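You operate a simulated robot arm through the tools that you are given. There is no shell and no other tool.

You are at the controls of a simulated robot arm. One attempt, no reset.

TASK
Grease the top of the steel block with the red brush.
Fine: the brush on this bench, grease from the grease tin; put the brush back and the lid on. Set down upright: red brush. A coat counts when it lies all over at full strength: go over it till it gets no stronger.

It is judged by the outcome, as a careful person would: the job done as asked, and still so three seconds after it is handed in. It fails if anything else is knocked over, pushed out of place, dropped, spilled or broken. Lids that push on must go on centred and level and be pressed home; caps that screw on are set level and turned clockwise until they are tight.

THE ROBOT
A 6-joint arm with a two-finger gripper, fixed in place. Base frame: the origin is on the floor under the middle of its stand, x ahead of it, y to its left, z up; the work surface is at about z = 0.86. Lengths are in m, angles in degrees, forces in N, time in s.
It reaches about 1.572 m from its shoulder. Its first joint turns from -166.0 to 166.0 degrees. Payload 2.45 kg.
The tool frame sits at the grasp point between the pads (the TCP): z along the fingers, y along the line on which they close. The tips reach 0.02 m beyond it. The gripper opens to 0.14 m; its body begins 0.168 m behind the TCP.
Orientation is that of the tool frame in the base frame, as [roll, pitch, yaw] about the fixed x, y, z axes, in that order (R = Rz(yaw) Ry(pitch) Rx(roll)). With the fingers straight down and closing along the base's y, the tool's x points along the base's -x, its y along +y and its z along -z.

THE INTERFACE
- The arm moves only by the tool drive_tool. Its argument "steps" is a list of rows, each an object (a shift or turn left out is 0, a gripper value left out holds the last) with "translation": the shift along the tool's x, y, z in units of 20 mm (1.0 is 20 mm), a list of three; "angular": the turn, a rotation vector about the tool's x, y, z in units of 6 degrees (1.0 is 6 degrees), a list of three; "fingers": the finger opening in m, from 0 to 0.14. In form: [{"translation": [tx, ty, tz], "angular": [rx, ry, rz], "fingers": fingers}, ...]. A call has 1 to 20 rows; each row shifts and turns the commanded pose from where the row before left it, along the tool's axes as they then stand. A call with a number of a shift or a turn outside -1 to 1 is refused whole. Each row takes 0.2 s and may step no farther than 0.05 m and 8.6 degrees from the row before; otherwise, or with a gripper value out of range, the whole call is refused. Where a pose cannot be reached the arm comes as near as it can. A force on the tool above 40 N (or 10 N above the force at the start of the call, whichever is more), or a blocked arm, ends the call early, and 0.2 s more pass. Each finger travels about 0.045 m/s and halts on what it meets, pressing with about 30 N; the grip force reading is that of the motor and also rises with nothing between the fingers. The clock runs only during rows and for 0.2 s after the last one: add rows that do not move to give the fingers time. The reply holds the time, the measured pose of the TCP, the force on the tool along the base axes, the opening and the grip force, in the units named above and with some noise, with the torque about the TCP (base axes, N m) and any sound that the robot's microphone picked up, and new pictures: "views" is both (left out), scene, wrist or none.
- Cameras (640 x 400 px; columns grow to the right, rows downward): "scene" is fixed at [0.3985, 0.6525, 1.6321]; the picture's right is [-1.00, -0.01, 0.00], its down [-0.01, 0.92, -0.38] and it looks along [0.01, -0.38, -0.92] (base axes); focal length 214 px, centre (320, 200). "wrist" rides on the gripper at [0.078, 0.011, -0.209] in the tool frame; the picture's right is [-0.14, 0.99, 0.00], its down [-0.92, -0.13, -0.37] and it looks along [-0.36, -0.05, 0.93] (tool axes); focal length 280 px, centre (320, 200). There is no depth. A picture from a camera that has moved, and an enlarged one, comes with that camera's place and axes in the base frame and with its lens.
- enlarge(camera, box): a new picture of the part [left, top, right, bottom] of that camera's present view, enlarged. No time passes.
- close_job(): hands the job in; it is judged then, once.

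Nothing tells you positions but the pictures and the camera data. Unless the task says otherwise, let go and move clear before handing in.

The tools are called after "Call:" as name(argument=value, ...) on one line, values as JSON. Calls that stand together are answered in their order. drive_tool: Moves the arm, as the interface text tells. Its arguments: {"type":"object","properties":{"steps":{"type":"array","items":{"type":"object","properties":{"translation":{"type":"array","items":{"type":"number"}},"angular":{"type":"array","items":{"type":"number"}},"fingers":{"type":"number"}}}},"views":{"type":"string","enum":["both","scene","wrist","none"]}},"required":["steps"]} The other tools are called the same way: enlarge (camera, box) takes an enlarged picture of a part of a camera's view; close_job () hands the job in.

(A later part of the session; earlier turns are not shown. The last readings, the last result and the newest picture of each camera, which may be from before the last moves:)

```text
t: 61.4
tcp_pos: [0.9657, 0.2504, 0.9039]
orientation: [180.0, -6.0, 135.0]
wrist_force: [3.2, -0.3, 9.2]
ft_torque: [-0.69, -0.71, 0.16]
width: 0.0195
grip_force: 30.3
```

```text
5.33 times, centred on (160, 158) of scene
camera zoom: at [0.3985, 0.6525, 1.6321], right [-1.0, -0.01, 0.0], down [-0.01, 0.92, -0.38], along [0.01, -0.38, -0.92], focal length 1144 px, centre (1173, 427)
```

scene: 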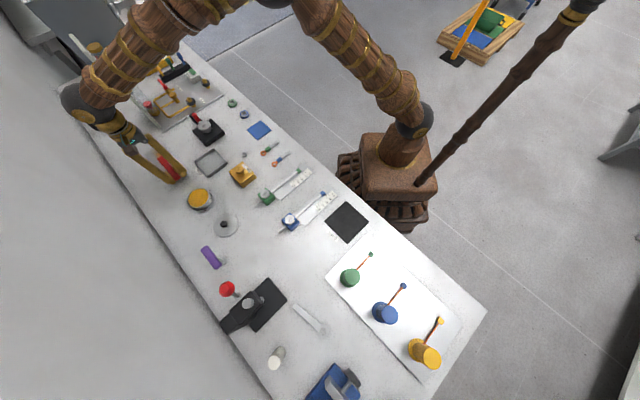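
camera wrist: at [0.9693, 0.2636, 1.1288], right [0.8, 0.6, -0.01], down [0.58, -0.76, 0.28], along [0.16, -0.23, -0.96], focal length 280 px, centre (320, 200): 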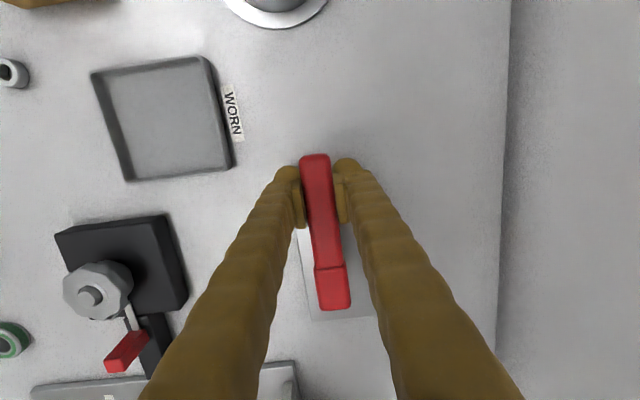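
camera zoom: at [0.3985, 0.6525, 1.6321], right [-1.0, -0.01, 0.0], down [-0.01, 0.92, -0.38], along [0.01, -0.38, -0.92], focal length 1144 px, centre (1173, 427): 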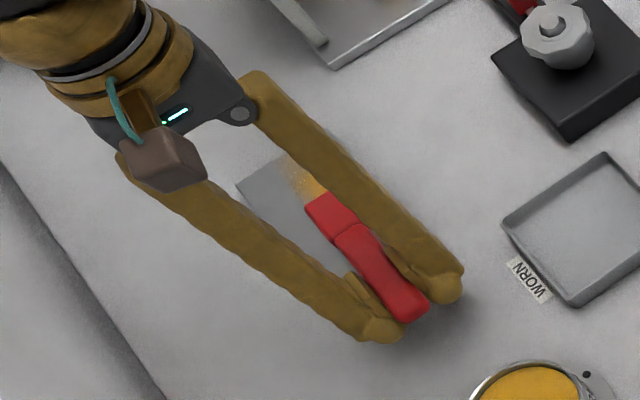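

The lane is clearly taking grease. I step sideways and carry on with overlapping lanes, pushing then pulling.

Call:
drive_tool(steps=[{"translation": [0, -0.6, 0]}, {"translation": [-0.5967, 0, -0.0627]}, {"translation": [-0.5967, 0, -0.0627]}, {"translation": [-0.5967, 0, -0.0627]}, {"translation": [-0.5967, 0, -0.0627]}, {"translation": [-0.5967, 0, -0.0627]}, {}], views="none")

Call:
drive_tool(steps=[{"translation": [-0.5967, 0, -0.0627]}, {"translation": [-0.5967, 0, -0.0627]}, {"translation": [-0.5967, 0, -0.0627]}, {"translation": [-0.5967, 0, -0.0627]}, {}], views="scene")

Call:
enlarge(camera="wrist", box=[220, 140, 420, 340])

Call:
enlarge(camera="scene", box=[110, 120, 210, 195])

```text
t: 63.0
tcp_pos: [0.9985, 0.2004, 0.9035]
orientation: [-179.9, -5.9, 135.0]
wrist_force: [0.2, 0.6, -0.4]
ft_torque: [0.08, 0.06, -0.01]
width: 0.0194
grip_force: 29.4
```

```text
t: 64.2
tcp_pos: [1.0332, 0.167, 0.9048]
orientation: [-180.0, -5.9, 135.0]
wrist_force: [-0.3, 0.4, -1.7]
ft_torque: [0.09, 0.04, -0.01]
width: 0.0198
grip_force: 30.5
```

scene: 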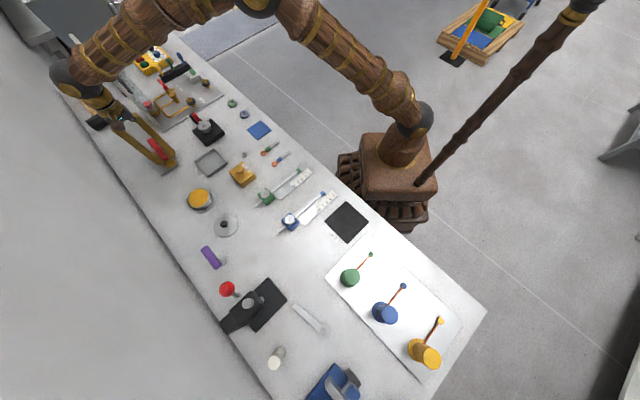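

```text
2.00 times, centred on (320, 240) of wrist
camera zoom: at [1.0009, 0.2137, 1.1218], right [0.8, 0.6, -0.01], down [0.58, -0.76, 0.27], along [0.15, -0.22, -0.96], focal length 561 px, centre (320, 120)
```

zoom: 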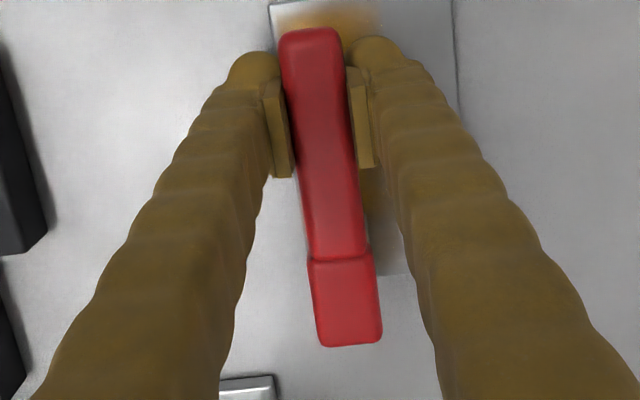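

```text
5.33 times, centred on (160, 158) of scene
camera zoom: at [0.3985, 0.6525, 1.6321], right [-1.0, -0.01, 0.0], down [-0.01, 0.92, -0.38], along [0.01, -0.38, -0.92], focal length 1144 px, centre (1173, 427)
```

zoom: 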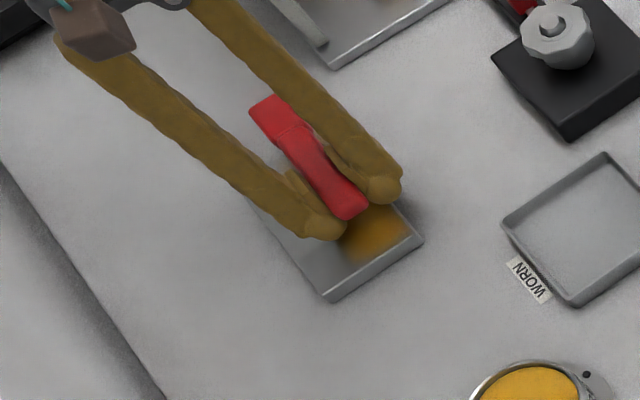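

The force shows contact was lost again – the pull strokes are pivoting the brush. I'll lift, re-level by 1°, and use push strokes only, re-zeroing contact at the near end of each lane.

Call:
drive_tool(steps=[{"translation": [0.0314, 0, -0.2984]}, {"angular": [0, 0.17, 0]}, {"translation": [0.8933, 0, 0.11]}, {"translation": [0.8933, 0, 0.11]}, {"translation": [0.8933, 0, 0.11]}, {"translation": [0.8933, 0, 0.11]}, {"translation": [0.8933, 0, 0.11]}, {"translation": [0.8933, 0, 0.11]}, {"translation": [-0.0244, 0, 0.1985]}, {}], views="none")

Call:
drive_tool(steps=[{"translation": [-0.003, 0, 0.025]}, {}], views="none")

Call:
drive_tool(steps=[{"translation": [-0.003, 0, 0.025]}, {}], views="wrist")

```text
t: 66.4
tcp_pos: [0.9569, 0.2413, 0.9086]
orientation: [-180.0, -7.0, 135.0]
wrist_force: [-0.2, 0.1, -1.2]
ft_torque: [0.04, 0.06, 0.01]
width: 0.0195
grip_force: 29.8
```

```text
t: 67.0
tcp_pos: [0.9571, 0.2422, 0.9058]
orientation: [180.0, -7.1, 135.0]
wrist_force: [-0.4, -0.5, -1.7]
ft_torque: [0.07, 0.06, 0.02]
width: 0.0196
grip_force: 29.9
```

```text
t: 67.6
tcp_pos: [0.9581, 0.2426, 0.9067]
orientation: [179.9, -7.0, 135.0]
wrist_force: [0.5, 0.2, -1.3]
ft_torque: [0.06, 0.05, 0.0]
width: 0.02
grip_force: 30.0
camera wrist: at [0.9276, 0.2863, 1.1246], right [0.8, 0.6, -0.02], down [0.59, -0.77, 0.25], along [0.14, -0.21, -0.97], focal length 280 px, centre (320, 200)
```

wrist: 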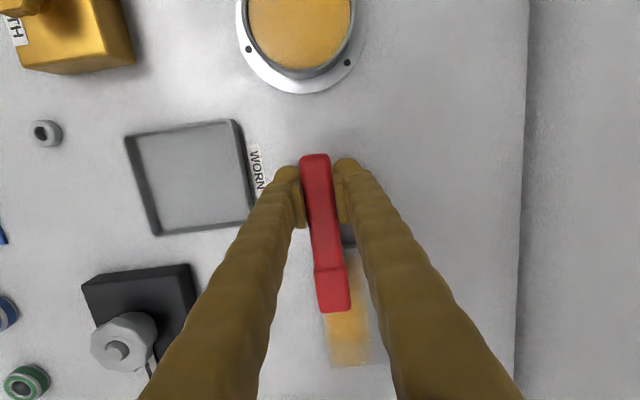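

Call:
enlarge(camera="wrist", box=[260, 220, 420, 380])

Call:
drive_tool(steps=[{"translation": [-0.006, 0, 0.05]}, {}], views="none")

Call:
drive_tool(steps=[{"translation": [-0.003, 0, 0.025]}, {}], views="none")

```text
2.50 times, centred on (340, 300) of wrist
camera zoom: at [0.9276, 0.2863, 1.1246], right [0.8, 0.6, -0.02], down [0.59, -0.77, 0.25], along [0.14, -0.21, -0.97], focal length 701 px, centre (270, -50)
```

zoom: 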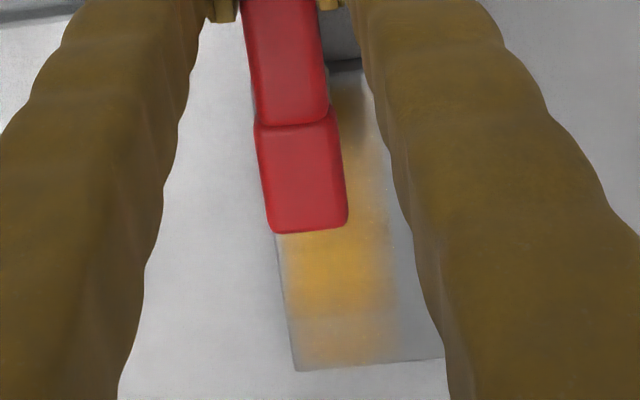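

```text
t: 68.2
tcp_pos: [0.9562, 0.243, 0.9061]
orientation: [-179.9, -7.0, 135.0]
wrist_force: [-0.2, -0.3, -0.2]
ft_torque: [0.06, 0.06, 0.0]
width: 0.0195
grip_force: 30.2
```

```text
t: 68.8
tcp_pos: [0.9565, 0.2414, 0.9064]
orientation: [180.0, -7.1, 135.0]
wrist_force: [0.4, 0.6, -1.2]
ft_torque: [0.01, 0.03, 0.03]
width: 0.0196
grip_force: 30.1
```

Call:
drive_tool(steps=[{"translation": [-0.003, 0, 0.025]}, {}], views="none")

Call:
drive_tool(steps=[{"translation": [-0.003, 0, 0.025]}, {}], views="none")

```text
t: 69.4
tcp_pos: [0.9569, 0.243, 0.9049]
orientation: [-179.9, -6.9, 135.0]
wrist_force: [-1.7, 0.8, 7.3]
ft_torque: [-0.47, -0.44, -0.08]
width: 0.0199
grip_force: 30.1
```

```text
t: 70.0
tcp_pos: [0.9574, 0.2422, 0.905]
orientation: [180.0, -6.9, 135.0]
wrist_force: [-4.2, 2.6, 10.1]
ft_torque: [-0.69, -0.67, -0.07]
width: 0.0196
grip_force: 30.1
```

Call:
drive_tool(steps=[{"translation": [0.001, 0, -0.01]}, {"translation": [-0.5955, 0, -0.0733]}, {"translation": [-0.5955, 0, -0.0733]}, {"translation": [-0.5955, 0, -0.0733]}, {"translation": [-0.5955, 0, -0.0733]}, {}], views="none")

Call:
drive_tool(steps=[{"translation": [-0.5955, 0, -0.0733]}, {"translation": [-0.5955, 0, -0.0733]}, {"translation": [-0.5955, 0, -0.0733]}, {"translation": [-0.5955, 0, -0.0733]}, {"translation": [-0.5955, 0, -0.0733]}, {}], views="none")

```text
t: 71.4
tcp_pos: [0.9905, 0.2077, 0.903]
orientation: [179.9, -7.0, 135.1]
wrist_force: [-3.0, 1.7, 6.2]
ft_torque: [-0.35, -0.37, -0.11]
width: 0.0196
grip_force: 29.9
```

```text
t: 72.8
tcp_pos: [1.0339, 0.1663, 0.9038]
orientation: [-180.0, -7.0, 135.0]
wrist_force: [-0.2, -0.8, -1.4]
ft_torque: [0.11, 0.05, -0.01]
width: 0.0196
grip_force: 30.2
```

Call:
drive_tool(steps=[{"translation": [-0.003, 0, 0.025]}, {}], views="none")

Call:
drive_tool(steps=[{"translation": [-0.003, 0, 0.025]}, {}], views="none")

Call:
drive_tool(steps=[{"translation": [-0.003, 0, 0.025]}, {}], views="none")

```text
t: 73.4
tcp_pos: [1.0345, 0.1663, 0.903]
orientation: [-180.0, -7.0, 135.0]
wrist_force: [0.2, 0.3, 0.1]
ft_torque: [-0.02, -0.03, 0.07]
width: 0.0196
grip_force: 29.6
```

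```text
t: 74.0
tcp_pos: [1.0344, 0.1665, 0.9031]
orientation: [180.0, -6.9, 135.0]
wrist_force: [2.2, -1.1, 5.0]
ft_torque: [-0.44, -0.44, 0.01]
width: 0.0195
grip_force: 30.6
```

```text
t: 74.6
tcp_pos: [1.0344, 0.1667, 0.9025]
orientation: [-180.0, -7.0, 135.0]
wrist_force: [1.4, -2.5, 9.0]
ft_torque: [-0.65, -0.68, 0.03]
width: 0.0198
grip_force: 29.7
```

The far end is about 1.2 mm lower than the near end relative to my motion, so I include that slope. I ease off and pull back with light pressure.

Call:
drive_tool(steps=[{"translation": [0.003, 0, -0.025]}, {"translation": [0.5963, 0, 0.0667]}, {"translation": [0.5963, 0, 0.0667]}, {"translation": [0.5963, 0, 0.0667]}, {"translation": [0.5963, 0, 0.0667]}, {}], views="none")

Call:
drive_tool(steps=[{"translation": [0.5963, 0, 0.0667]}, {"translation": [0.5963, 0, 0.0667]}, {"translation": [0.5963, 0, 0.0667]}, {"translation": [0.5963, 0, 0.0667]}, {"translation": [0.5963, 0, 0.0667]}, {}], views="wrist")

Call:
enlarge(camera="wrist", box=[260, 220, 420, 380])

```text
t: 76.0
tcp_pos: [0.9999, 0.1986, 0.9034]
orientation: [-180.0, -7.0, 135.0]
wrist_force: [0.3, -0.5, -0.8]
ft_torque: [0.06, 0.07, 0.0]
width: 0.0196
grip_force: 29.7
```

```text
t: 77.4
tcp_pos: [0.9571, 0.2408, 0.9039]
orientation: [-180.0, -7.0, 134.9]
wrist_force: [-0.3, 1.1, -1.8]
ft_torque: [0.04, 0.05, 0.04]
width: 0.0197
grip_force: 30.0
camera wrist: at [0.9275, 0.2857, 1.1208], right [0.8, 0.6, -0.02], down [0.59, -0.77, 0.25], along [0.14, -0.21, -0.97], focal length 280 px, centre (320, 200)
```

wrist: 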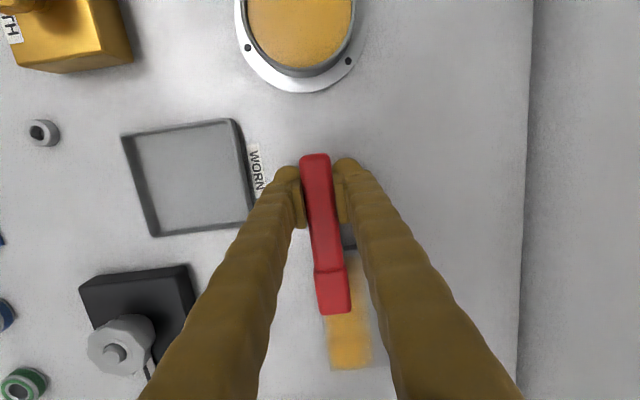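

```text
2.50 times, centred on (340, 300) of wrist
camera zoom: at [0.9275, 0.2857, 1.1208], right [0.8, 0.6, -0.02], down [0.59, -0.77, 0.25], along [0.14, -0.21, -0.97], focal length 701 px, centre (270, -50)
```

zoom: 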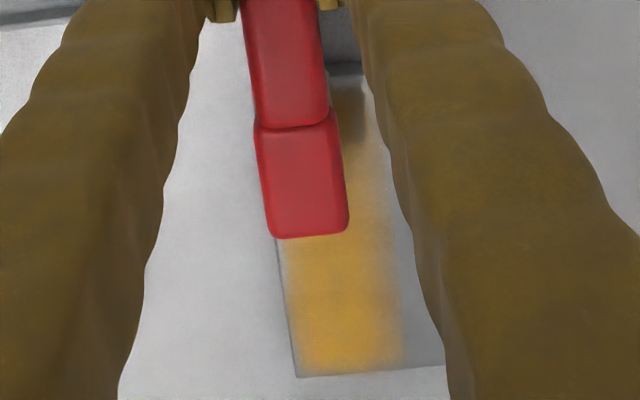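

The coat on this strip is clearly stronger now. Pulls make the brush pivot, so I'll only push from here: lift, re-level by ~1°, shift to the uncoated side and touch down at the near end.

Call:
drive_tool(steps=[{"translation": [0.0305, 0, -0.2481]}, {"angular": [0, 0.18, 0]}, {"translation": [0, 0.7, 0]}, {"translation": [0, 0.7, 0]}, {"translation": [0, 0.7, 0]}, {"translation": [-0.0282, 0, 0.198]}, {}], views="wrist")

Call:
enlarge(camera="wrist", box=[240, 220, 420, 400])

Call:
drive_tool(steps=[{"translation": [-0.0035, 0, 0.025]}, {}], views="none")

Call:
drive_tool(steps=[{"translation": [-0.0035, 0, 0.025]}, {}], views="none")

```text
t: 79.0
tcp_pos: [0.9865, 0.2732, 0.9053]
orientation: [-180.0, -8.1, 135.0]
wrist_force: [1.3, -1.1, -2.7]
ft_torque: [0.06, 0.07, 0.01]
width: 0.0194
grip_force: 29.9
camera wrist: at [0.9611, 0.3138, 1.1234], right [0.8, 0.6, -0.02], down [0.59, -0.77, 0.24], along [0.13, -0.2, -0.97], focal length 280 px, centre (320, 200)
```

wrist: 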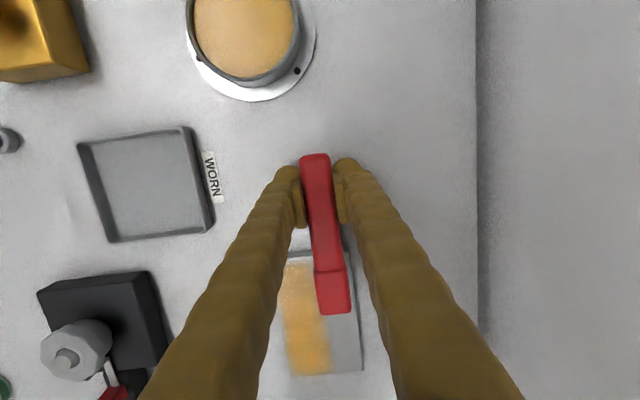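

```text
2.22 times, centred on (330, 310) of wrist
camera zoom: at [0.9611, 0.3138, 1.1234], right [0.8, 0.6, -0.02], down [0.59, -0.77, 0.24], along [0.13, -0.2, -0.97], focal length 623 px, centre (298, -44)
```

zoom: 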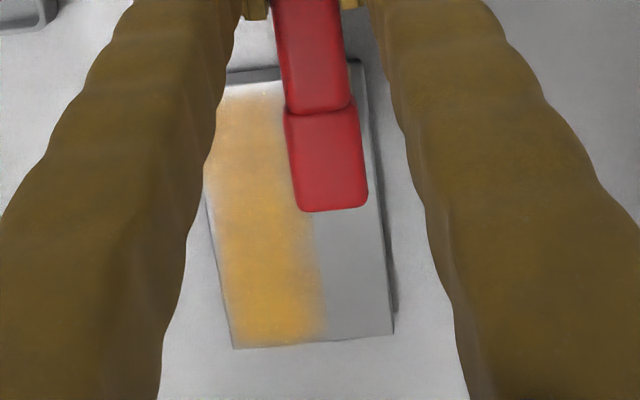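

```text
t: 79.6
tcp_pos: [0.9876, 0.2735, 0.9041]
orientation: [-180.0, -8.1, 135.1]
wrist_force: [-0.3, 0.5, -0.7]
ft_torque: [0.05, 0.06, 0.03]
width: 0.0197
grip_force: 30.3
```

```text
t: 80.2
tcp_pos: [0.9875, 0.2726, 0.904]
orientation: [-180.0, -8.2, 135.0]
wrist_force: [1.0, -0.2, -2.1]
ft_torque: [0.06, 0.03, -0.02]
width: 0.0196
grip_force: 29.9
```

Call:
drive_tool(steps=[{"translation": [-0.0035, 0, 0.025]}, {}], views="none")

Call:
drive_tool(steps=[{"translation": [-0.0035, 0, 0.025]}, {}], views="none")

Call:
drive_tool(steps=[{"translation": [-0.0035, 0, 0.025]}, {}], views="none")

```text
t: 80.8
tcp_pos: [0.988, 0.2726, 0.905]
orientation: [180.0, -8.1, 134.9]
wrist_force: [0.1, 0.3, -1.4]
ft_torque: [0.02, 0.03, -0.02]
width: 0.0195
grip_force: 30.1
```

```text
t: 81.4
tcp_pos: [0.988, 0.2726, 0.904]
orientation: [180.0, -8.1, 135.0]
wrist_force: [-0.3, -0.3, -0.7]
ft_torque: [0.02, 0.0, 0.01]
width: 0.0194
grip_force: 29.8
```

```text
t: 82.0
tcp_pos: [0.9863, 0.2722, 0.9042]
orientation: [180.0, -8.1, 135.0]
wrist_force: [1.0, 1.8, 6.3]
ft_torque: [-0.4, -0.47, 0.15]
width: 0.0195
grip_force: 30.3
```

Call:
drive_tool(steps=[{"translation": [-0.595, 0, -0.0779]}, {"translation": [-0.595, 0, -0.0779]}, {"translation": [-0.595, 0, -0.0779]}, {"translation": [-0.595, 0, -0.0779]}, {}], views="none")

Call:
drive_tool(steps=[{"translation": [-0.595, 0, -0.0779]}, {"translation": [-0.595, 0, -0.0779]}, {"translation": [-0.595, 0, -0.0779]}, {"translation": [-0.595, 0, -0.0779]}, {"translation": [-0.595, 0, -0.0779]}, {}], views="wrist")

Call:
enlarge(camera="wrist", box=[240, 220, 420, 400])

Call:
enlarge(camera="scene", box=[110, 120, 210, 195])

```text
t: 83.2
tcp_pos: [1.0197, 0.2377, 0.9025]
orientation: [-180.0, -8.0, 135.0]
wrist_force: [-1.2, 3.2, 8.6]
ft_torque: [-0.48, -0.44, 0.04]
width: 0.0194
grip_force: 29.7
```

```text
t: 84.6
tcp_pos: [1.0633, 0.1958, 0.9028]
orientation: [179.9, -8.1, 134.9]
wrist_force: [-0.3, -0.4, -1.0]
ft_torque: [0.04, 0.03, -0.02]
width: 0.0194
grip_force: 30.3
camera wrist: at [1.0371, 0.2368, 1.121], right [0.8, 0.6, -0.02], down [0.59, -0.77, 0.23], along [0.13, -0.2, -0.97], focal length 280 px, centre (320, 200)
```

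wrist: 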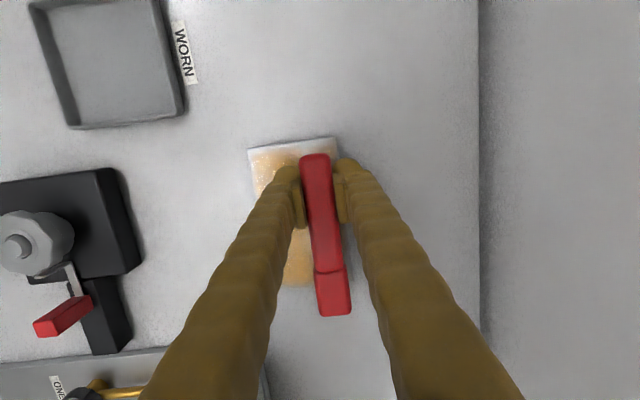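

```text
2.22 times, centred on (330, 310) of wrist
camera zoom: at [1.0371, 0.2368, 1.121], right [0.8, 0.6, -0.02], down [0.59, -0.77, 0.23], along [0.13, -0.2, -0.97], focal length 623 px, centre (298, -44)
```

zoom: 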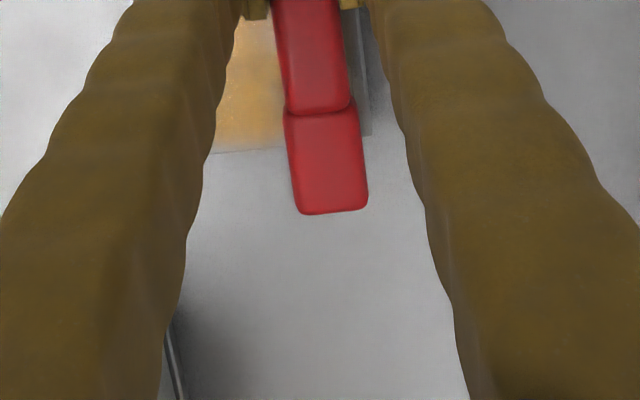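

```text
5.33 times, centred on (160, 158) of scene
camera zoom: at [0.3985, 0.6525, 1.6321], right [-1.0, -0.01, 0.0], down [-0.01, 0.92, -0.38], along [0.01, -0.38, -0.92], focal length 1144 px, centre (1173, 427)
```

zoom: 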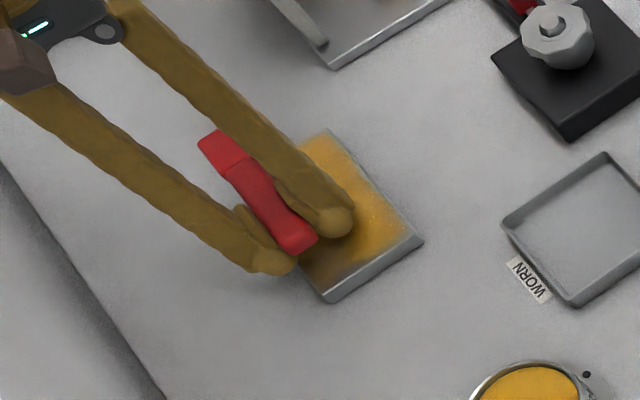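

Contact faded again near the far end as the brush pivots a little. I lift, return to the near end, and look at what has been laid.

Call:
drive_tool(steps=[{"translation": [0.0352, 0, -0.2475]}, {"translation": [0.0352, 0, -0.2475]}, {"translation": [0.891, 0, 0.1268]}, {"translation": [0.891, 0, 0.1268]}, {"translation": [0.891, 0, 0.1268]}, {"translation": [0.891, 0, 0.1268]}, {"translation": [0.891, 0, 0.1268]}, {"translation": [0.891, 0, 0.1268]}, {}], views="wrist")

Call:
enlarge(camera="wrist", box=[240, 220, 420, 400])

Call:
enlarge(camera="scene", box=[120, 130, 200, 190])

```text
t: 86.6
tcp_pos: [0.9872, 0.2721, 0.9125]
orientation: [-180.0, -8.0, 135.0]
wrist_force: [-0.1, 0.0, -0.7]
ft_torque: [0.02, 0.08, 0.01]
width: 0.0196
grip_force: 30.0
camera wrist: at [0.9604, 0.3138, 1.1313], right [0.8, 0.6, -0.02], down [0.59, -0.77, 0.24], along [0.13, -0.2, -0.97], focal length 280 px, centre (320, 200)
```

wrist: 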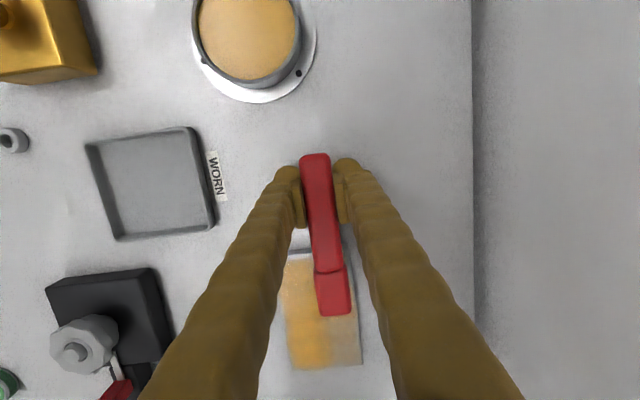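

```text
2.22 times, centred on (330, 310) of wrist
camera zoom: at [0.9604, 0.3138, 1.1313], right [0.8, 0.6, -0.02], down [0.59, -0.77, 0.24], along [0.13, -0.2, -0.97], focal length 623 px, centre (298, -44)
```

zoom: 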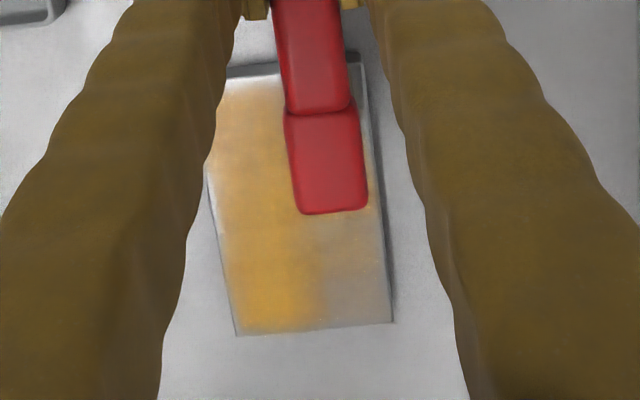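

```text
6.67 times, centred on (160, 160) of scene
camera zoom: at [0.3985, 0.6525, 1.6321], right [-1.0, -0.01, 0.0], down [-0.01, 0.92, -0.38], along [0.01, -0.38, -0.92], focal length 1430 px, centre (1387, 467)
```

zoom: 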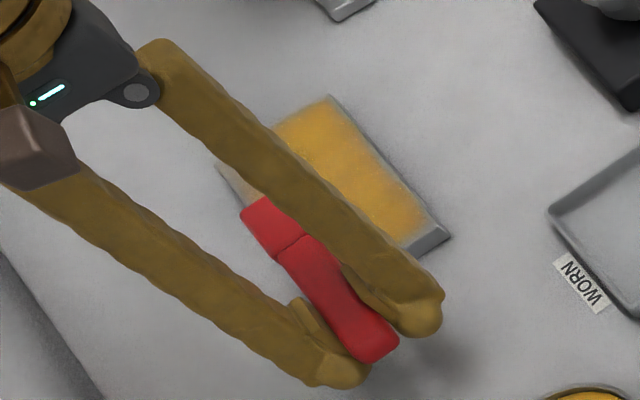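

The second strip took a thinner coat – the brush is running dry. I go back to the tin to reload, re-levelling the brush a little on the way.

Call:
drive_tool(steps=[{"translation": [0.1233, 0, -0.866]}, {"translation": [0.1233, 0, -0.866]}, {"translation": [0.1233, 0, -0.866]}, {"translation": [0.1233, 0, -0.866]}, {"angular": [0, 0.12, 0]}, {"translation": [0.9714, -0.179, 0.1507]}, {"translation": [0.9714, -0.179, 0.1507]}, {"translation": [0.9714, -0.179, 0.1507]}, {"translation": [0.9714, -0.179, 0.1507]}, {"translation": [0.9714, -0.179, 0.1507]}, {"translation": [0.9714, -0.179, 0.1507]}, {"translation": [0.9714, -0.179, 0.1507]}, {"translation": [0.9714, -0.179, 0.1507]}, {"translation": [0.9714, -0.179, 0.1507]}, {"translation": [0.9714, -0.179, 0.1507]}, {"translation": [0.9714, -0.179, 0.1507]}, {}])

Call:
enlarge(camera="scene", box=[120, 130, 200, 190])

Call:
enlarge(camera="wrist", box=[220, 140, 420, 340])

```text
t: 90.2
tcp_pos: [0.8056, 0.3952, 0.9824]
orientation: [-179.9, -8.8, 135.0]
wrist_force: [0.2, -0.2, -1.9]
ft_torque: [0.06, 0.04, -0.05]
width: 0.0197
grip_force: 30.6
camera wrist: at [0.7815, 0.4352, 1.2017], right [0.8, 0.6, -0.02], down [0.59, -0.77, 0.22], along [0.12, -0.19, -0.97], focal length 280 px, centre (320, 200)
```

scene: 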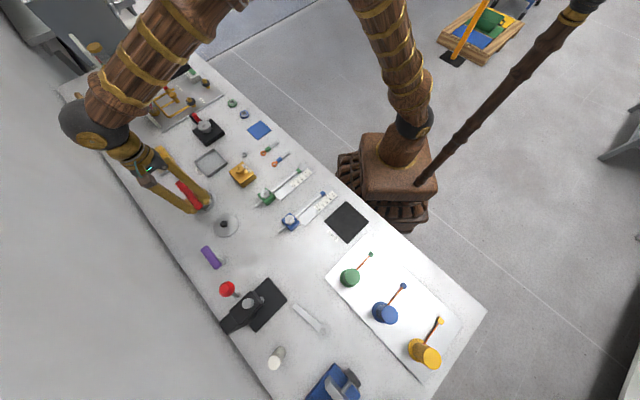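
wrist: 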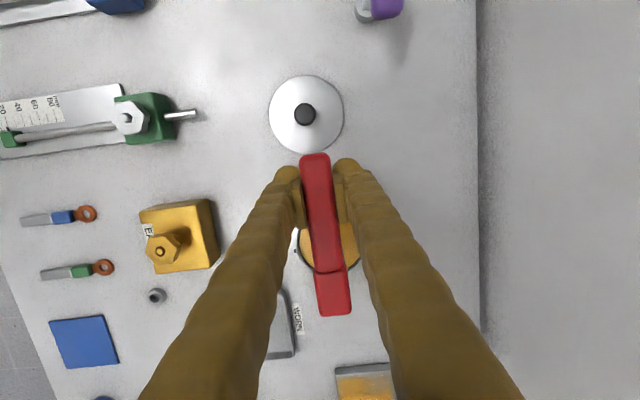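

```text
6.67 times, centred on (160, 160) of scene
camera zoom: at [0.3985, 0.6525, 1.6321], right [-1.0, -0.01, 0.0], down [-0.01, 0.92, -0.38], along [0.01, -0.38, -0.92], focal length 1430 px, centre (1387, 467)
```

zoom: 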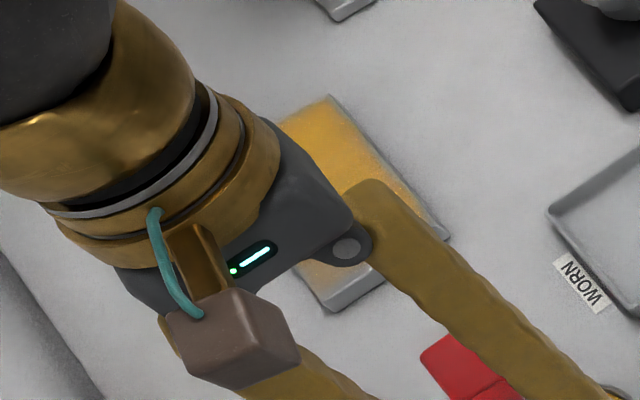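

```text
2.00 times, centred on (320, 240) of wrist
camera zoom: at [0.7815, 0.4352, 1.2017], right [0.8, 0.6, -0.02], down [0.59, -0.77, 0.22], along [0.12, -0.19, -0.97], focal length 561 px, centre (320, 120)
```

zoom: 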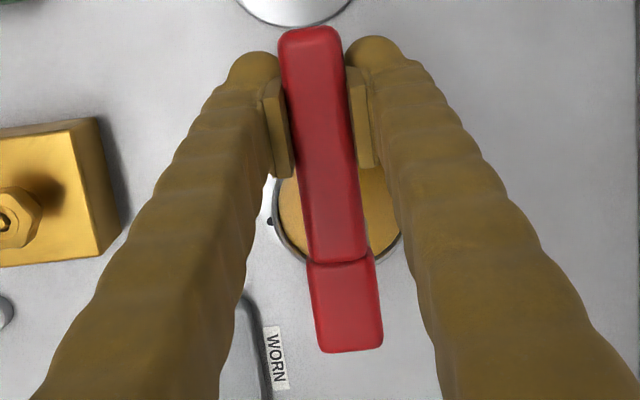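

Call:
drive_tool(steps=[{"translation": [-0.115, 0, 0.741]}, {"translation": [-0.115, 0, 0.741]}, {"translation": [-0.115, 0, 0.741]}, {"translation": [-0.115, 0, 0.741]}, {"translation": [-0.0077, 0, 0.0494]}, {"translation": [-0.0077, 0, 0.0494]}, {}], views="none")

Call:
drive_tool(steps=[{"translation": [-0.0077, 0, 0.0494]}, {}], views="none")

Call:
drive_tool(steps=[{"translation": [-0.0038, 0, 0.0247]}, {}], views="none")

```text
t: 91.8
tcp_pos: [0.8061, 0.3973, 0.9193]
orientation: [-179.9, -8.8, 135.0]
wrist_force: [-0.2, 0.1, -2.1]
ft_torque: [0.05, 0.06, 0.03]
width: 0.0196
grip_force: 29.9
```

```text
t: 92.4
tcp_pos: [0.8067, 0.3961, 0.9206]
orientation: [180.0, -8.8, 135.0]
wrist_force: [0.1, 0.0, -1.5]
ft_torque: [0.07, 0.03, 0.02]
width: 0.0193
grip_force: 30.4
```

```text
t: 93.0
tcp_pos: [0.8073, 0.3967, 0.9187]
orientation: [180.0, -8.8, 135.0]
wrist_force: [-1.4, 0.0, -1.0]
ft_torque: [0.04, 0.09, 0.02]
width: 0.0195
grip_force: 30.0
```

Call:
drive_tool(steps=[{"translation": [-0.0077, 0, 0.0494]}, {}], views="none")

Call:
drive_tool(steps=[{"translation": [-0.0077, 0, 0.0494]}, {}], views="none")

Call:
drive_tool(steps=[{"translation": [-0.0038, 0, 0.0247]}, {}], views="none")

```text
t: 93.6
tcp_pos: [0.8052, 0.3961, 0.9188]
orientation: [180.0, -8.8, 135.0]
wrist_force: [-0.3, 0.1, -1.0]
ft_torque: [0.06, 0.08, 0.0]
width: 0.0193
grip_force: 30.1
```

```text
t: 94.2
tcp_pos: [0.8066, 0.3961, 0.9166]
orientation: [-180.0, -8.8, 135.0]
wrist_force: [0.6, 0.2, -1.5]
ft_torque: [0.04, 0.07, -0.01]
width: 0.0195
grip_force: 30.0
```

```text
t: 94.8
tcp_pos: [0.8066, 0.3957, 0.9168]
orientation: [179.9, -8.8, 135.0]
wrist_force: [1.6, -0.1, -1.1]
ft_torque: [0.05, 0.03, -0.03]
width: 0.0195
grip_force: 29.7
```

Call:
drive_tool(steps=[{"translation": [-0.0038, 0, 0.0247]}, {}], views="none")

Call:
drive_tool(steps=[{"translation": [-0.0038, 0, 0.0247]}, {}], views="none")

Call:
drive_tool(steps=[{"translation": [-0.0038, 0, 0.0247]}, {}], views="none")

```text
t: 95.4
tcp_pos: [0.8066, 0.3971, 0.9156]
orientation: [180.0, -8.8, 135.0]
wrist_force: [1.1, -0.5, -2.1]
ft_torque: [0.04, 0.07, -0.02]
width: 0.0194
grip_force: 30.3
```

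```text
t: 96.0
tcp_pos: [0.8063, 0.3969, 0.9158]
orientation: [-179.9, -8.8, 135.0]
wrist_force: [0.9, -0.2, -0.7]
ft_torque: [0.04, 0.04, -0.03]
width: 0.0198
grip_force: 30.3
```

```text
t: 96.6
tcp_pos: [0.8078, 0.3964, 0.9148]
orientation: [-179.9, -8.8, 135.1]
wrist_force: [-0.4, 3.3, 8.3]
ft_torque: [-0.44, -0.48, 0.15]
width: 0.0194
grip_force: 30.2
```

Reloaded. Back to the block at the second lane's near end.

Call:
drive_tool(steps=[{}, {"translation": [0.1265, 0, -0.8153]}, {"translation": [0.1265, 0, -0.8153]}, {"translation": [0.1265, 0, -0.8153]}, {"translation": [0.1265, 0, -0.8153]}, {"translation": [-0.9714, 0.179, -0.1507]}, {"translation": [-0.9714, 0.179, -0.1507]}, {"translation": [-0.9714, 0.179, -0.1507]}, {"translation": [-0.9714, 0.179, -0.1507]}, {"translation": [-0.9714, 0.179, -0.1507]}, {"translation": [-0.9714, 0.179, -0.1507]}, {"translation": [-0.9714, 0.179, -0.1507]}, {"translation": [-0.9714, 0.179, -0.1507]}, {"translation": [-0.9714, 0.179, -0.1507]}, {"translation": [-0.9714, 0.179, -0.1507]}, {"translation": [-0.9714, 0.179, -0.1507]}, {}], views="none")

Call:
drive_tool(steps=[{"translation": [-0.1142, 0, 0.7362]}, {"translation": [-0.1142, 0, 0.7362]}, {"translation": [-0.1142, 0, 0.7362]}, {"translation": [-0.1142, 0, 0.7362]}, {"translation": [-0.1142, 0, 0.7362]}, {}], views="wrist")

Call:
drive_tool(steps=[{"translation": [-0.0077, 0, 0.0494]}, {}], views="none")

Call:
drive_tool(steps=[{"translation": [-0.0077, 0, 0.0494]}, {}], views="none")

```text
t: 100.2
tcp_pos: [0.988, 0.2729, 0.9802]
orientation: [179.9, -8.8, 135.0]
wrist_force: [0.3, 0.3, -1.5]
ft_torque: [0.07, 0.07, -0.02]
width: 0.0192
grip_force: 29.9
```

```text
t: 101.6
tcp_pos: [0.9881, 0.2731, 0.9055]
orientation: [-179.9, -8.8, 135.1]
wrist_force: [0.2, 0.0, -1.1]
ft_torque: [0.06, 0.03, 0.04]
width: 0.0195
grip_force: 29.7
camera wrist: at [0.963, 0.3125, 1.1244], right [0.8, 0.6, -0.02], down [0.59, -0.77, 0.22], along [0.12, -0.19, -0.97], focal length 280 px, centre (320, 200)
```

wrist: 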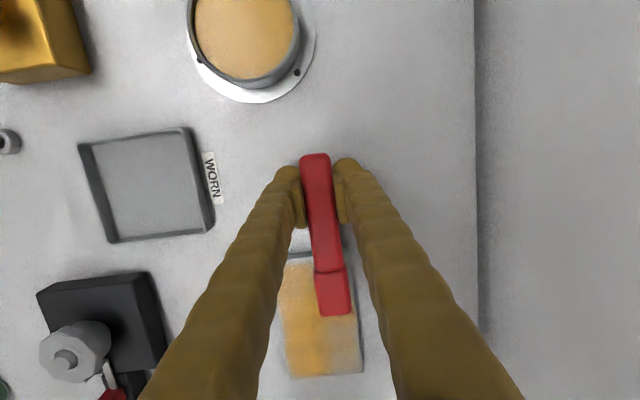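

```text
t: 102.2
tcp_pos: [0.988, 0.271, 0.9039]
orientation: [-179.9, -8.8, 135.0]
wrist_force: [-0.5, 0.3, -1.2]
ft_torque: [0.06, 0.06, -0.02]
width: 0.0198
grip_force: 29.6
```

```text
t: 102.8
tcp_pos: [0.9881, 0.2727, 0.9037]
orientation: [180.0, -8.8, 135.0]
wrist_force: [-0.5, -0.1, 1.8]
ft_torque: [-0.12, -0.13, 0.01]
width: 0.0194
grip_force: 30.0
```

Call:
drive_tool(steps=[{"translation": [-0.0015, 0, 0.01]}, {"translation": [-0.594, 0, -0.0854]}, {"translation": [-0.594, 0, -0.0854]}, {"translation": [-0.594, 0, -0.0854]}, {}], views="none")

Call:
drive_tool(steps=[{"translation": [-0.594, 0, -0.0854]}, {"translation": [-0.594, 0, -0.0854]}, {"translation": [-0.594, 0, -0.0854]}, {}], views="none")

Call:
drive_tool(steps=[{"translation": [-0.594, 0, -0.0854]}, {"translation": [-0.594, 0, -0.0854]}, {"translation": [-0.594, 0, -0.0854]}, {}], views="none")

```text
t: 104.0
tcp_pos: [1.0133, 0.2453, 0.9051]
orientation: [180.0, -8.7, 135.1]
wrist_force: [0.0, 0.4, -1.1]
ft_torque: [0.06, 0.1, -0.01]
width: 0.0194
grip_force: 30.1
```

```text
t: 105.0
tcp_pos: [1.0398, 0.2197, 0.9044]
orientation: [-180.0, -8.8, 135.1]
wrist_force: [-3.1, 2.5, 6.7]
ft_torque: [-0.41, -0.43, 0.05]
width: 0.0194
grip_force: 29.9
```

```text
t: 106.0
tcp_pos: [1.0645, 0.1956, 0.9034]
orientation: [179.9, -8.7, 135.0]
wrist_force: [-0.6, 1.5, 9.3]
ft_torque: [-0.58, -0.6, 0.05]
width: 0.0193
grip_force: 30.3
```

Contact is holding to the far end. I ease off slightly and sweep sideways across the far end, which doesn't load the grip pivot as pulls do.

Call:
drive_tool(steps=[{"translation": [0.0031, 0.25, -0.0198]}, {"translation": [0, 0.25, 0]}, {"translation": [0, -0.5, 0]}, {"translation": [0, -0.5, 0]}, {}], views="none")

Call:
drive_tool(steps=[{"translation": [0, -0.5, 0]}, {"translation": [0, -0.5, 0]}, {"translation": [0, -0.5, 0]}, {"translation": [0, -0.5, 0]}, {}], views="wrist")

Call:
enlarge(camera="scene", box=[110, 120, 210, 195])

```text
t: 107.2
tcp_pos: [1.0575, 0.1887, 0.9022]
orientation: [-180.0, -8.8, 135.1]
wrist_force: [0.2, -0.1, -1.1]
ft_torque: [0.04, 0.06, -0.03]
width: 0.0196
grip_force: 29.8
```

```text
t: 108.4
tcp_pos: [1.0292, 0.1612, 0.9032]
orientation: [179.9, -8.8, 135.0]
wrist_force: [5.2, 0.9, 12.3]
ft_torque: [-0.65, -0.69, 0.33]
width: 0.0194
grip_force: 30.0
camera wrist: at [1.0051, 0.1993, 1.1213], right [0.8, 0.6, -0.02], down [0.59, -0.77, 0.22], along [0.12, -0.19, -0.97], focal length 280 px, centre (320, 200)
```

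wrist: 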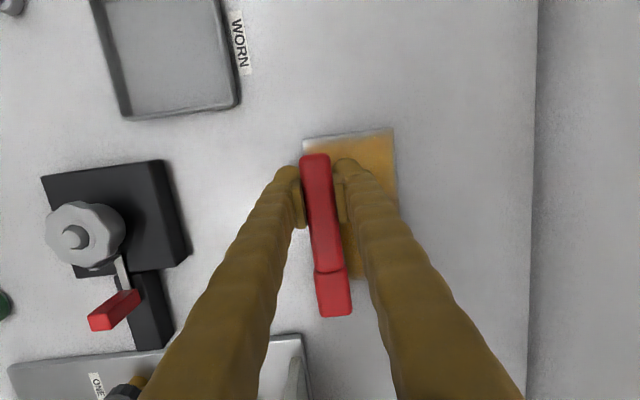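

```text
5.33 times, centred on (160, 158) of scene
camera zoom: at [0.3985, 0.6525, 1.6321], right [-1.0, -0.01, 0.0], down [-0.01, 0.92, -0.38], along [0.01, -0.38, -0.92], focal length 1144 px, centre (1173, 427)
```

zoom: 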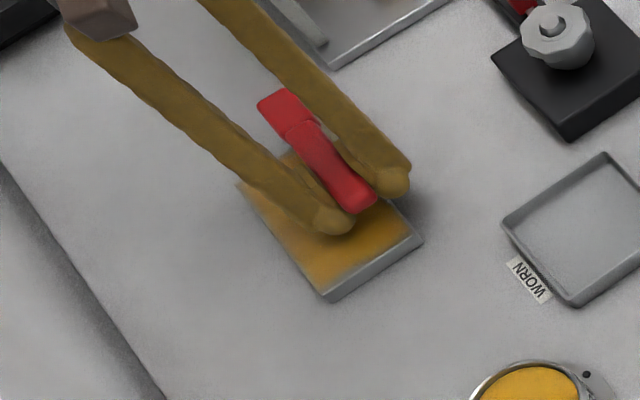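

Call:
drive_tool(steps=[{"translation": [0.0025, 0, -0.015]}, {"translation": [0.495, 0, 0.0712]}, {"translation": [0.495, 0, 0.0712]}, {"translation": [0, 0.5, 0]}, {"translation": [0, 0.5, 0]}, {"translation": [0, 0.5, 0]}, {}], views="none")

Call:
drive_tool(steps=[{"translation": [0, 0.5, 0]}, {"translation": [0, 0.5, 0]}, {"translation": [0, 0.5, 0]}, {}], views="none")

```text
t: 110.0
tcp_pos: [1.0346, 0.1958, 0.9035]
orientation: [-179.9, -8.9, 135.0]
wrist_force: [0.0, 0.0, -1.5]
ft_torque: [0.04, 0.06, 0.0]
width: 0.0197
grip_force: 30.2
```

```text
t: 111.0
tcp_pos: [1.0571, 0.2168, 0.9057]
orientation: [-180.0, -8.7, 135.0]
wrist_force: [-0.2, 0.1, -1.5]
ft_torque: [0.05, 0.06, -0.01]
width: 0.0195
grip_force: 29.9
```

I lift to look at the coat so far.

Call:
drive_tool(steps=[{"translation": [0.115, 0, -0.741]}, {"translation": [0.115, 0, -0.741]}, {"translation": [0.988, 0, 0.1533]}, {"translation": [0.988, 0, 0.1533]}, {"translation": [0.988, 0, 0.1533]}, {"translation": [0.988, 0, 0.1533]}, {"translation": [0.988, 0, 0.1533]}, {"translation": [0.988, 0, 0.1533]}, {}], views="wrist")

Call:
enlarge(camera="wrist", box=[240, 220, 420, 400])

Call:
enlarge(camera="scene", box=[120, 130, 200, 190])

```text
t: 113.0
tcp_pos: [0.9717, 0.2988, 0.9314]
orientation: [-179.9, -8.8, 135.1]
wrist_force: [1.3, 0.1, -1.3]
ft_torque: [0.1, 0.07, -0.01]
width: 0.0196
grip_force: 29.4
camera wrist: at [0.9479, 0.3393, 1.1505], right [0.8, 0.61, -0.02], down [0.59, -0.77, 0.22], along [0.12, -0.19, -0.97], focal length 280 px, centre (320, 200)
```

wrist: 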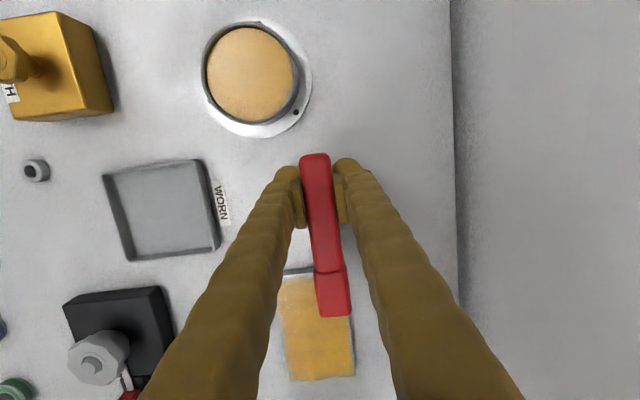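

```text
2.22 times, centred on (330, 310) of wrist
camera zoom: at [0.9479, 0.3393, 1.1505], right [0.8, 0.61, -0.02], down [0.59, -0.77, 0.22], along [0.12, -0.19, -0.97], focal length 623 px, centre (298, -44)
```

zoom: 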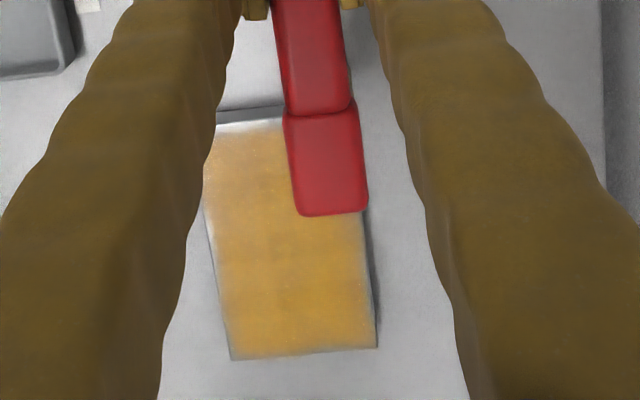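

```text
6.67 times, centred on (160, 160) of scene
camera zoom: at [0.3985, 0.6525, 1.6321], right [-1.0, -0.01, 0.0], down [-0.01, 0.92, -0.38], along [0.01, -0.38, -0.92], focal length 1430 px, centre (1387, 467)
```

zoom: 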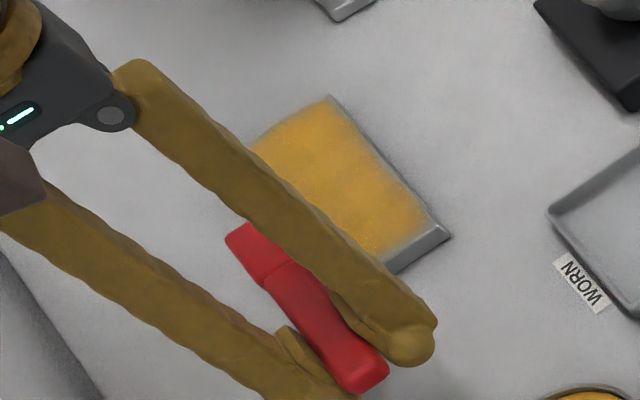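

Coverage is nearly complete; weak spots are the near-end edge strip and the left edge. I'll reload and work on those.

Call:
drive_tool(steps=[{"translation": [0.1227, 0, -0.7906]}, {"translation": [0.1227, 0, -0.7906]}, {"translation": [0.1227, 0, -0.7906]}, {"angular": [0, 0.155, 0]}, {"translation": [0.9082, -0.247, 0.156]}, {"translation": [0.9082, -0.247, 0.156]}, {"translation": [0.9082, -0.247, 0.156]}, {"translation": [0.9082, -0.247, 0.156]}, {"translation": [0.9082, -0.247, 0.156]}, {"translation": [0.9082, -0.247, 0.156]}, {"translation": [0.9082, -0.247, 0.156]}, {"translation": [0.9082, -0.247, 0.156]}, {"translation": [0.9082, -0.247, 0.156]}, {"translation": [0.9082, -0.247, 0.156]}, {}], views="none")

Call:
drive_tool(steps=[{"translation": [-0.1346, 0, 0.7835]}, {"translation": [-0.1346, 0, 0.7835]}, {"translation": [-0.1346, 0, 0.7835]}, {"translation": [-0.1346, 0, 0.7835]}, {}], views="wrist")

Call:
drive_tool(steps=[{"translation": [-0.0085, 0, 0.0493]}, {}], views="none")

Call:
drive_tool(steps=[{"translation": [-0.0085, 0, 0.0493]}, {}], views="none")

```text
t: 116.2
tcp_pos: [0.807, 0.3974, 0.9825]
orientation: [180.0, -9.8, 135.0]
wrist_force: [-0.4, -1.0, -1.4]
ft_torque: [0.05, 0.04, -0.01]
width: 0.0194
grip_force: 29.7
```

```text
t: 117.4
tcp_pos: [0.8064, 0.3972, 0.9161]
orientation: [179.9, -9.8, 135.1]
wrist_force: [-0.4, -0.3, -1.0]
ft_torque: [0.08, 0.06, 0.0]
width: 0.0195
grip_force: 29.8
camera wrist: at [0.7848, 0.4336, 1.137], right [0.8, 0.61, -0.02], down [0.6, -0.78, 0.21], along [0.11, -0.18, -0.98], focal length 280 px, centre (320, 200)
```

wrist: 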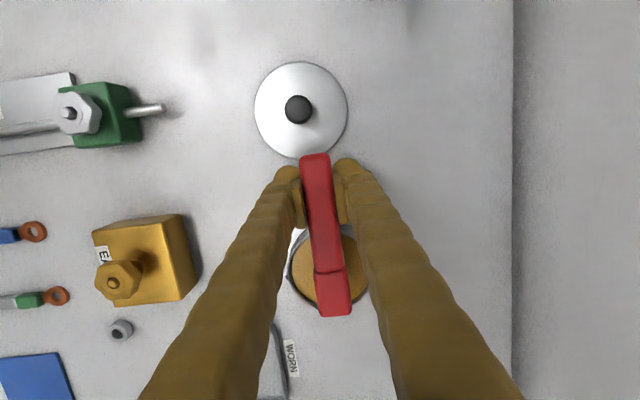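

```text
t: 118.0
tcp_pos: [0.8081, 0.3965, 0.9172]
orientation: [180.0, -9.8, 135.0]
wrist_force: [0.5, 0.3, -1.8]
ft_torque: [0.1, 0.04, 0.0]
width: 0.0197
grip_force: 29.4
```

```text
t: 118.6
tcp_pos: [0.8075, 0.3958, 0.9162]
orientation: [179.9, -9.7, 134.9]
wrist_force: [0.3, -1.2, -1.0]
ft_torque: [0.05, 0.05, 0.02]
width: 0.0196
grip_force: 29.8
```

Call:
drive_tool(steps=[{"translation": [-0.0085, 0, 0.0493]}, {}], views="none")

Call:
drive_tool(steps=[{"translation": [-0.0043, 0, 0.0246]}, {}], views="none")

Call:
drive_tool(steps=[{"translation": [-0.0043, 0, 0.0246]}, {}], views="none")

```text
t: 119.2
tcp_pos: [0.807, 0.3972, 0.9153]
orientation: [180.0, -9.7, 135.0]
wrist_force: [1.5, -1.9, 5.0]
ft_torque: [-0.39, -0.43, -0.02]
width: 0.0194
grip_force: 30.4
```

```text
t: 119.8
tcp_pos: [0.8075, 0.3965, 0.9148]
orientation: [-180.0, -9.7, 135.0]
wrist_force: [0.5, -0.9, 9.3]
ft_torque: [-0.69, -0.7, 0.0]
width: 0.0197
grip_force: 29.7
```

```text
t: 120.4
tcp_pos: [0.807, 0.396, 0.915]
orientation: [179.9, -9.7, 135.0]
wrist_force: [-1.0, 1.1, 2.8]
ft_torque: [-0.15, -0.18, 0.03]
width: 0.0194
grip_force: 30.3
```

Reloaded. Now the near edge strip: I start at the left near corner and sweep sideways.

Call:
drive_tool(steps=[{"translation": [0.1408, 0, -0.8193]}, {"translation": [0.1408, 0, -0.8193]}, {"translation": [0.1408, 0, -0.8193]}, {"translation": [0.1408, 0, -0.8193]}, {"translation": [-0.9422, -0.0573, -0.1618]}, {"translation": [-0.9422, -0.0573, -0.1618]}, {"translation": [-0.9422, -0.0573, -0.1618]}, {"translation": [-0.9422, -0.0573, -0.1618]}, {"translation": [-0.9422, -0.0573, -0.1618]}, {"translation": [-0.9422, -0.0573, -0.1618]}, {"translation": [-0.9422, -0.0573, -0.1618]}, {"translation": [-0.9422, -0.0573, -0.1618]}, {"translation": [-0.9422, -0.0573, -0.1618]}, {"translation": [-0.9422, -0.0573, -0.1618]}, {"translation": [-0.9422, -0.0573, -0.1618]}, {}], views="none")

Call:
drive_tool(steps=[{"translation": [-0.127, 0, 0.7392]}, {"translation": [-0.127, 0, 0.7392]}, {"translation": [-0.127, 0, 0.7392]}, {"translation": [-0.127, 0, 0.7392]}, {"translation": [-0.127, 0, 0.7392]}, {}], views="wrist")

Call:
enlarge(camera="wrist", box=[260, 220, 420, 380])

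Call:
drive_tool(steps=[{"translation": [-0.0085, 0, 0.0493]}, {}], views="none")

Call:
drive_tool(steps=[{"translation": [-0.0043, 0, 0.0246]}, {}], views="none")

```text
t: 123.8
tcp_pos: [0.9468, 0.2389, 0.9803]
orientation: [179.9, -9.8, 135.2]
wrist_force: [-0.8, -0.4, -0.5]
ft_torque: [0.06, 0.1, 0.0]
width: 0.0198
grip_force: 29.7
```

```text
t: 125.2
tcp_pos: [0.9477, 0.2408, 0.9071]
orientation: [-179.9, -9.7, 135.0]
wrist_force: [0.1, 0.6, -2.1]
ft_torque: [0.03, 0.07, 0.0]
width: 0.0197
grip_force: 30.5
camera wrist: at [0.9247, 0.277, 1.1267], right [0.8, 0.61, -0.02], down [0.6, -0.78, 0.21], along [0.11, -0.18, -0.98], focal length 280 px, centre (320, 200)
```

wrist: 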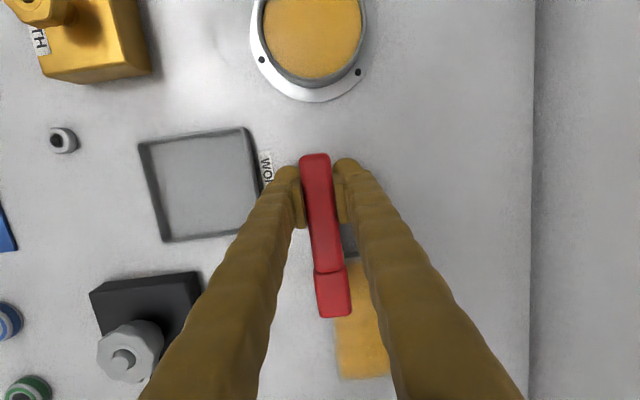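

```text
2.50 times, centred on (340, 300) of wrist
camera zoom: at [0.9247, 0.277, 1.1267], right [0.8, 0.61, -0.02], down [0.6, -0.78, 0.21], along [0.11, -0.18, -0.98], focal length 701 px, centre (270, -50)
```

zoom: 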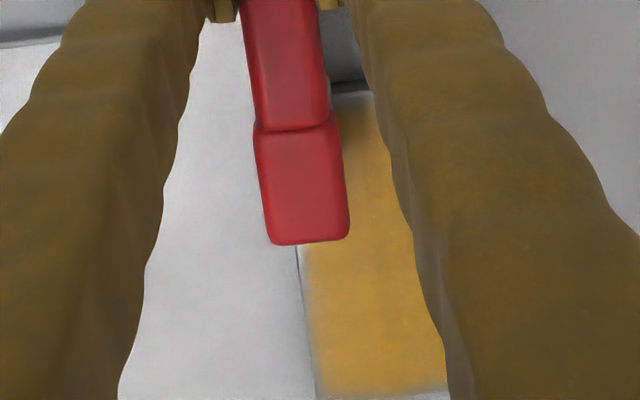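

```text
t: 125.8
tcp_pos: [0.9465, 0.2404, 0.9057]
orientation: [-180.0, -9.6, 134.9]
wrist_force: [-0.5, 0.9, -1.3]
ft_torque: [0.06, 0.04, 0.02]
width: 0.0198
grip_force: 29.4
```

```text
t: 126.4
tcp_pos: [0.9473, 0.2417, 0.9035]
orientation: [-179.9, -9.7, 135.0]
wrist_force: [-0.2, 0.0, -1.0]
ft_torque: [0.05, 0.06, -0.01]
width: 0.0195
grip_force: 29.8
```

Call:
drive_tool(steps=[{"translation": [-0.0043, 0, 0.0246]}, {}], views="none")

Call:
drive_tool(steps=[{"translation": [-0.0043, 0, 0.0246]}, {}], views="none")

Call:
drive_tool(steps=[{"translation": [-0.0043, 0, 0.0246]}, {}], views="none")

```text
t: 127.0
tcp_pos: [0.9466, 0.2405, 0.9036]
orientation: [180.0, -9.8, 135.0]
wrist_force: [-0.2, 0.3, -0.8]
ft_torque: [0.05, 0.07, -0.05]
width: 0.0193
grip_force: 29.5
```

```text
t: 127.6
tcp_pos: [0.9468, 0.2414, 0.9036]
orientation: [180.0, -9.8, 135.0]
wrist_force: [0.2, 0.6, -0.1]
ft_torque: [0.05, 0.05, -0.05]
width: 0.0192
grip_force: 29.7
```

```text
t: 128.2
tcp_pos: [0.9466, 0.241, 0.902]
orientation: [-179.9, -9.6, 135.1]
wrist_force: [3.2, 2.2, 9.4]
ft_torque: [-0.71, -0.77, 0.27]
width: 0.0195
grip_force: 30.0
```

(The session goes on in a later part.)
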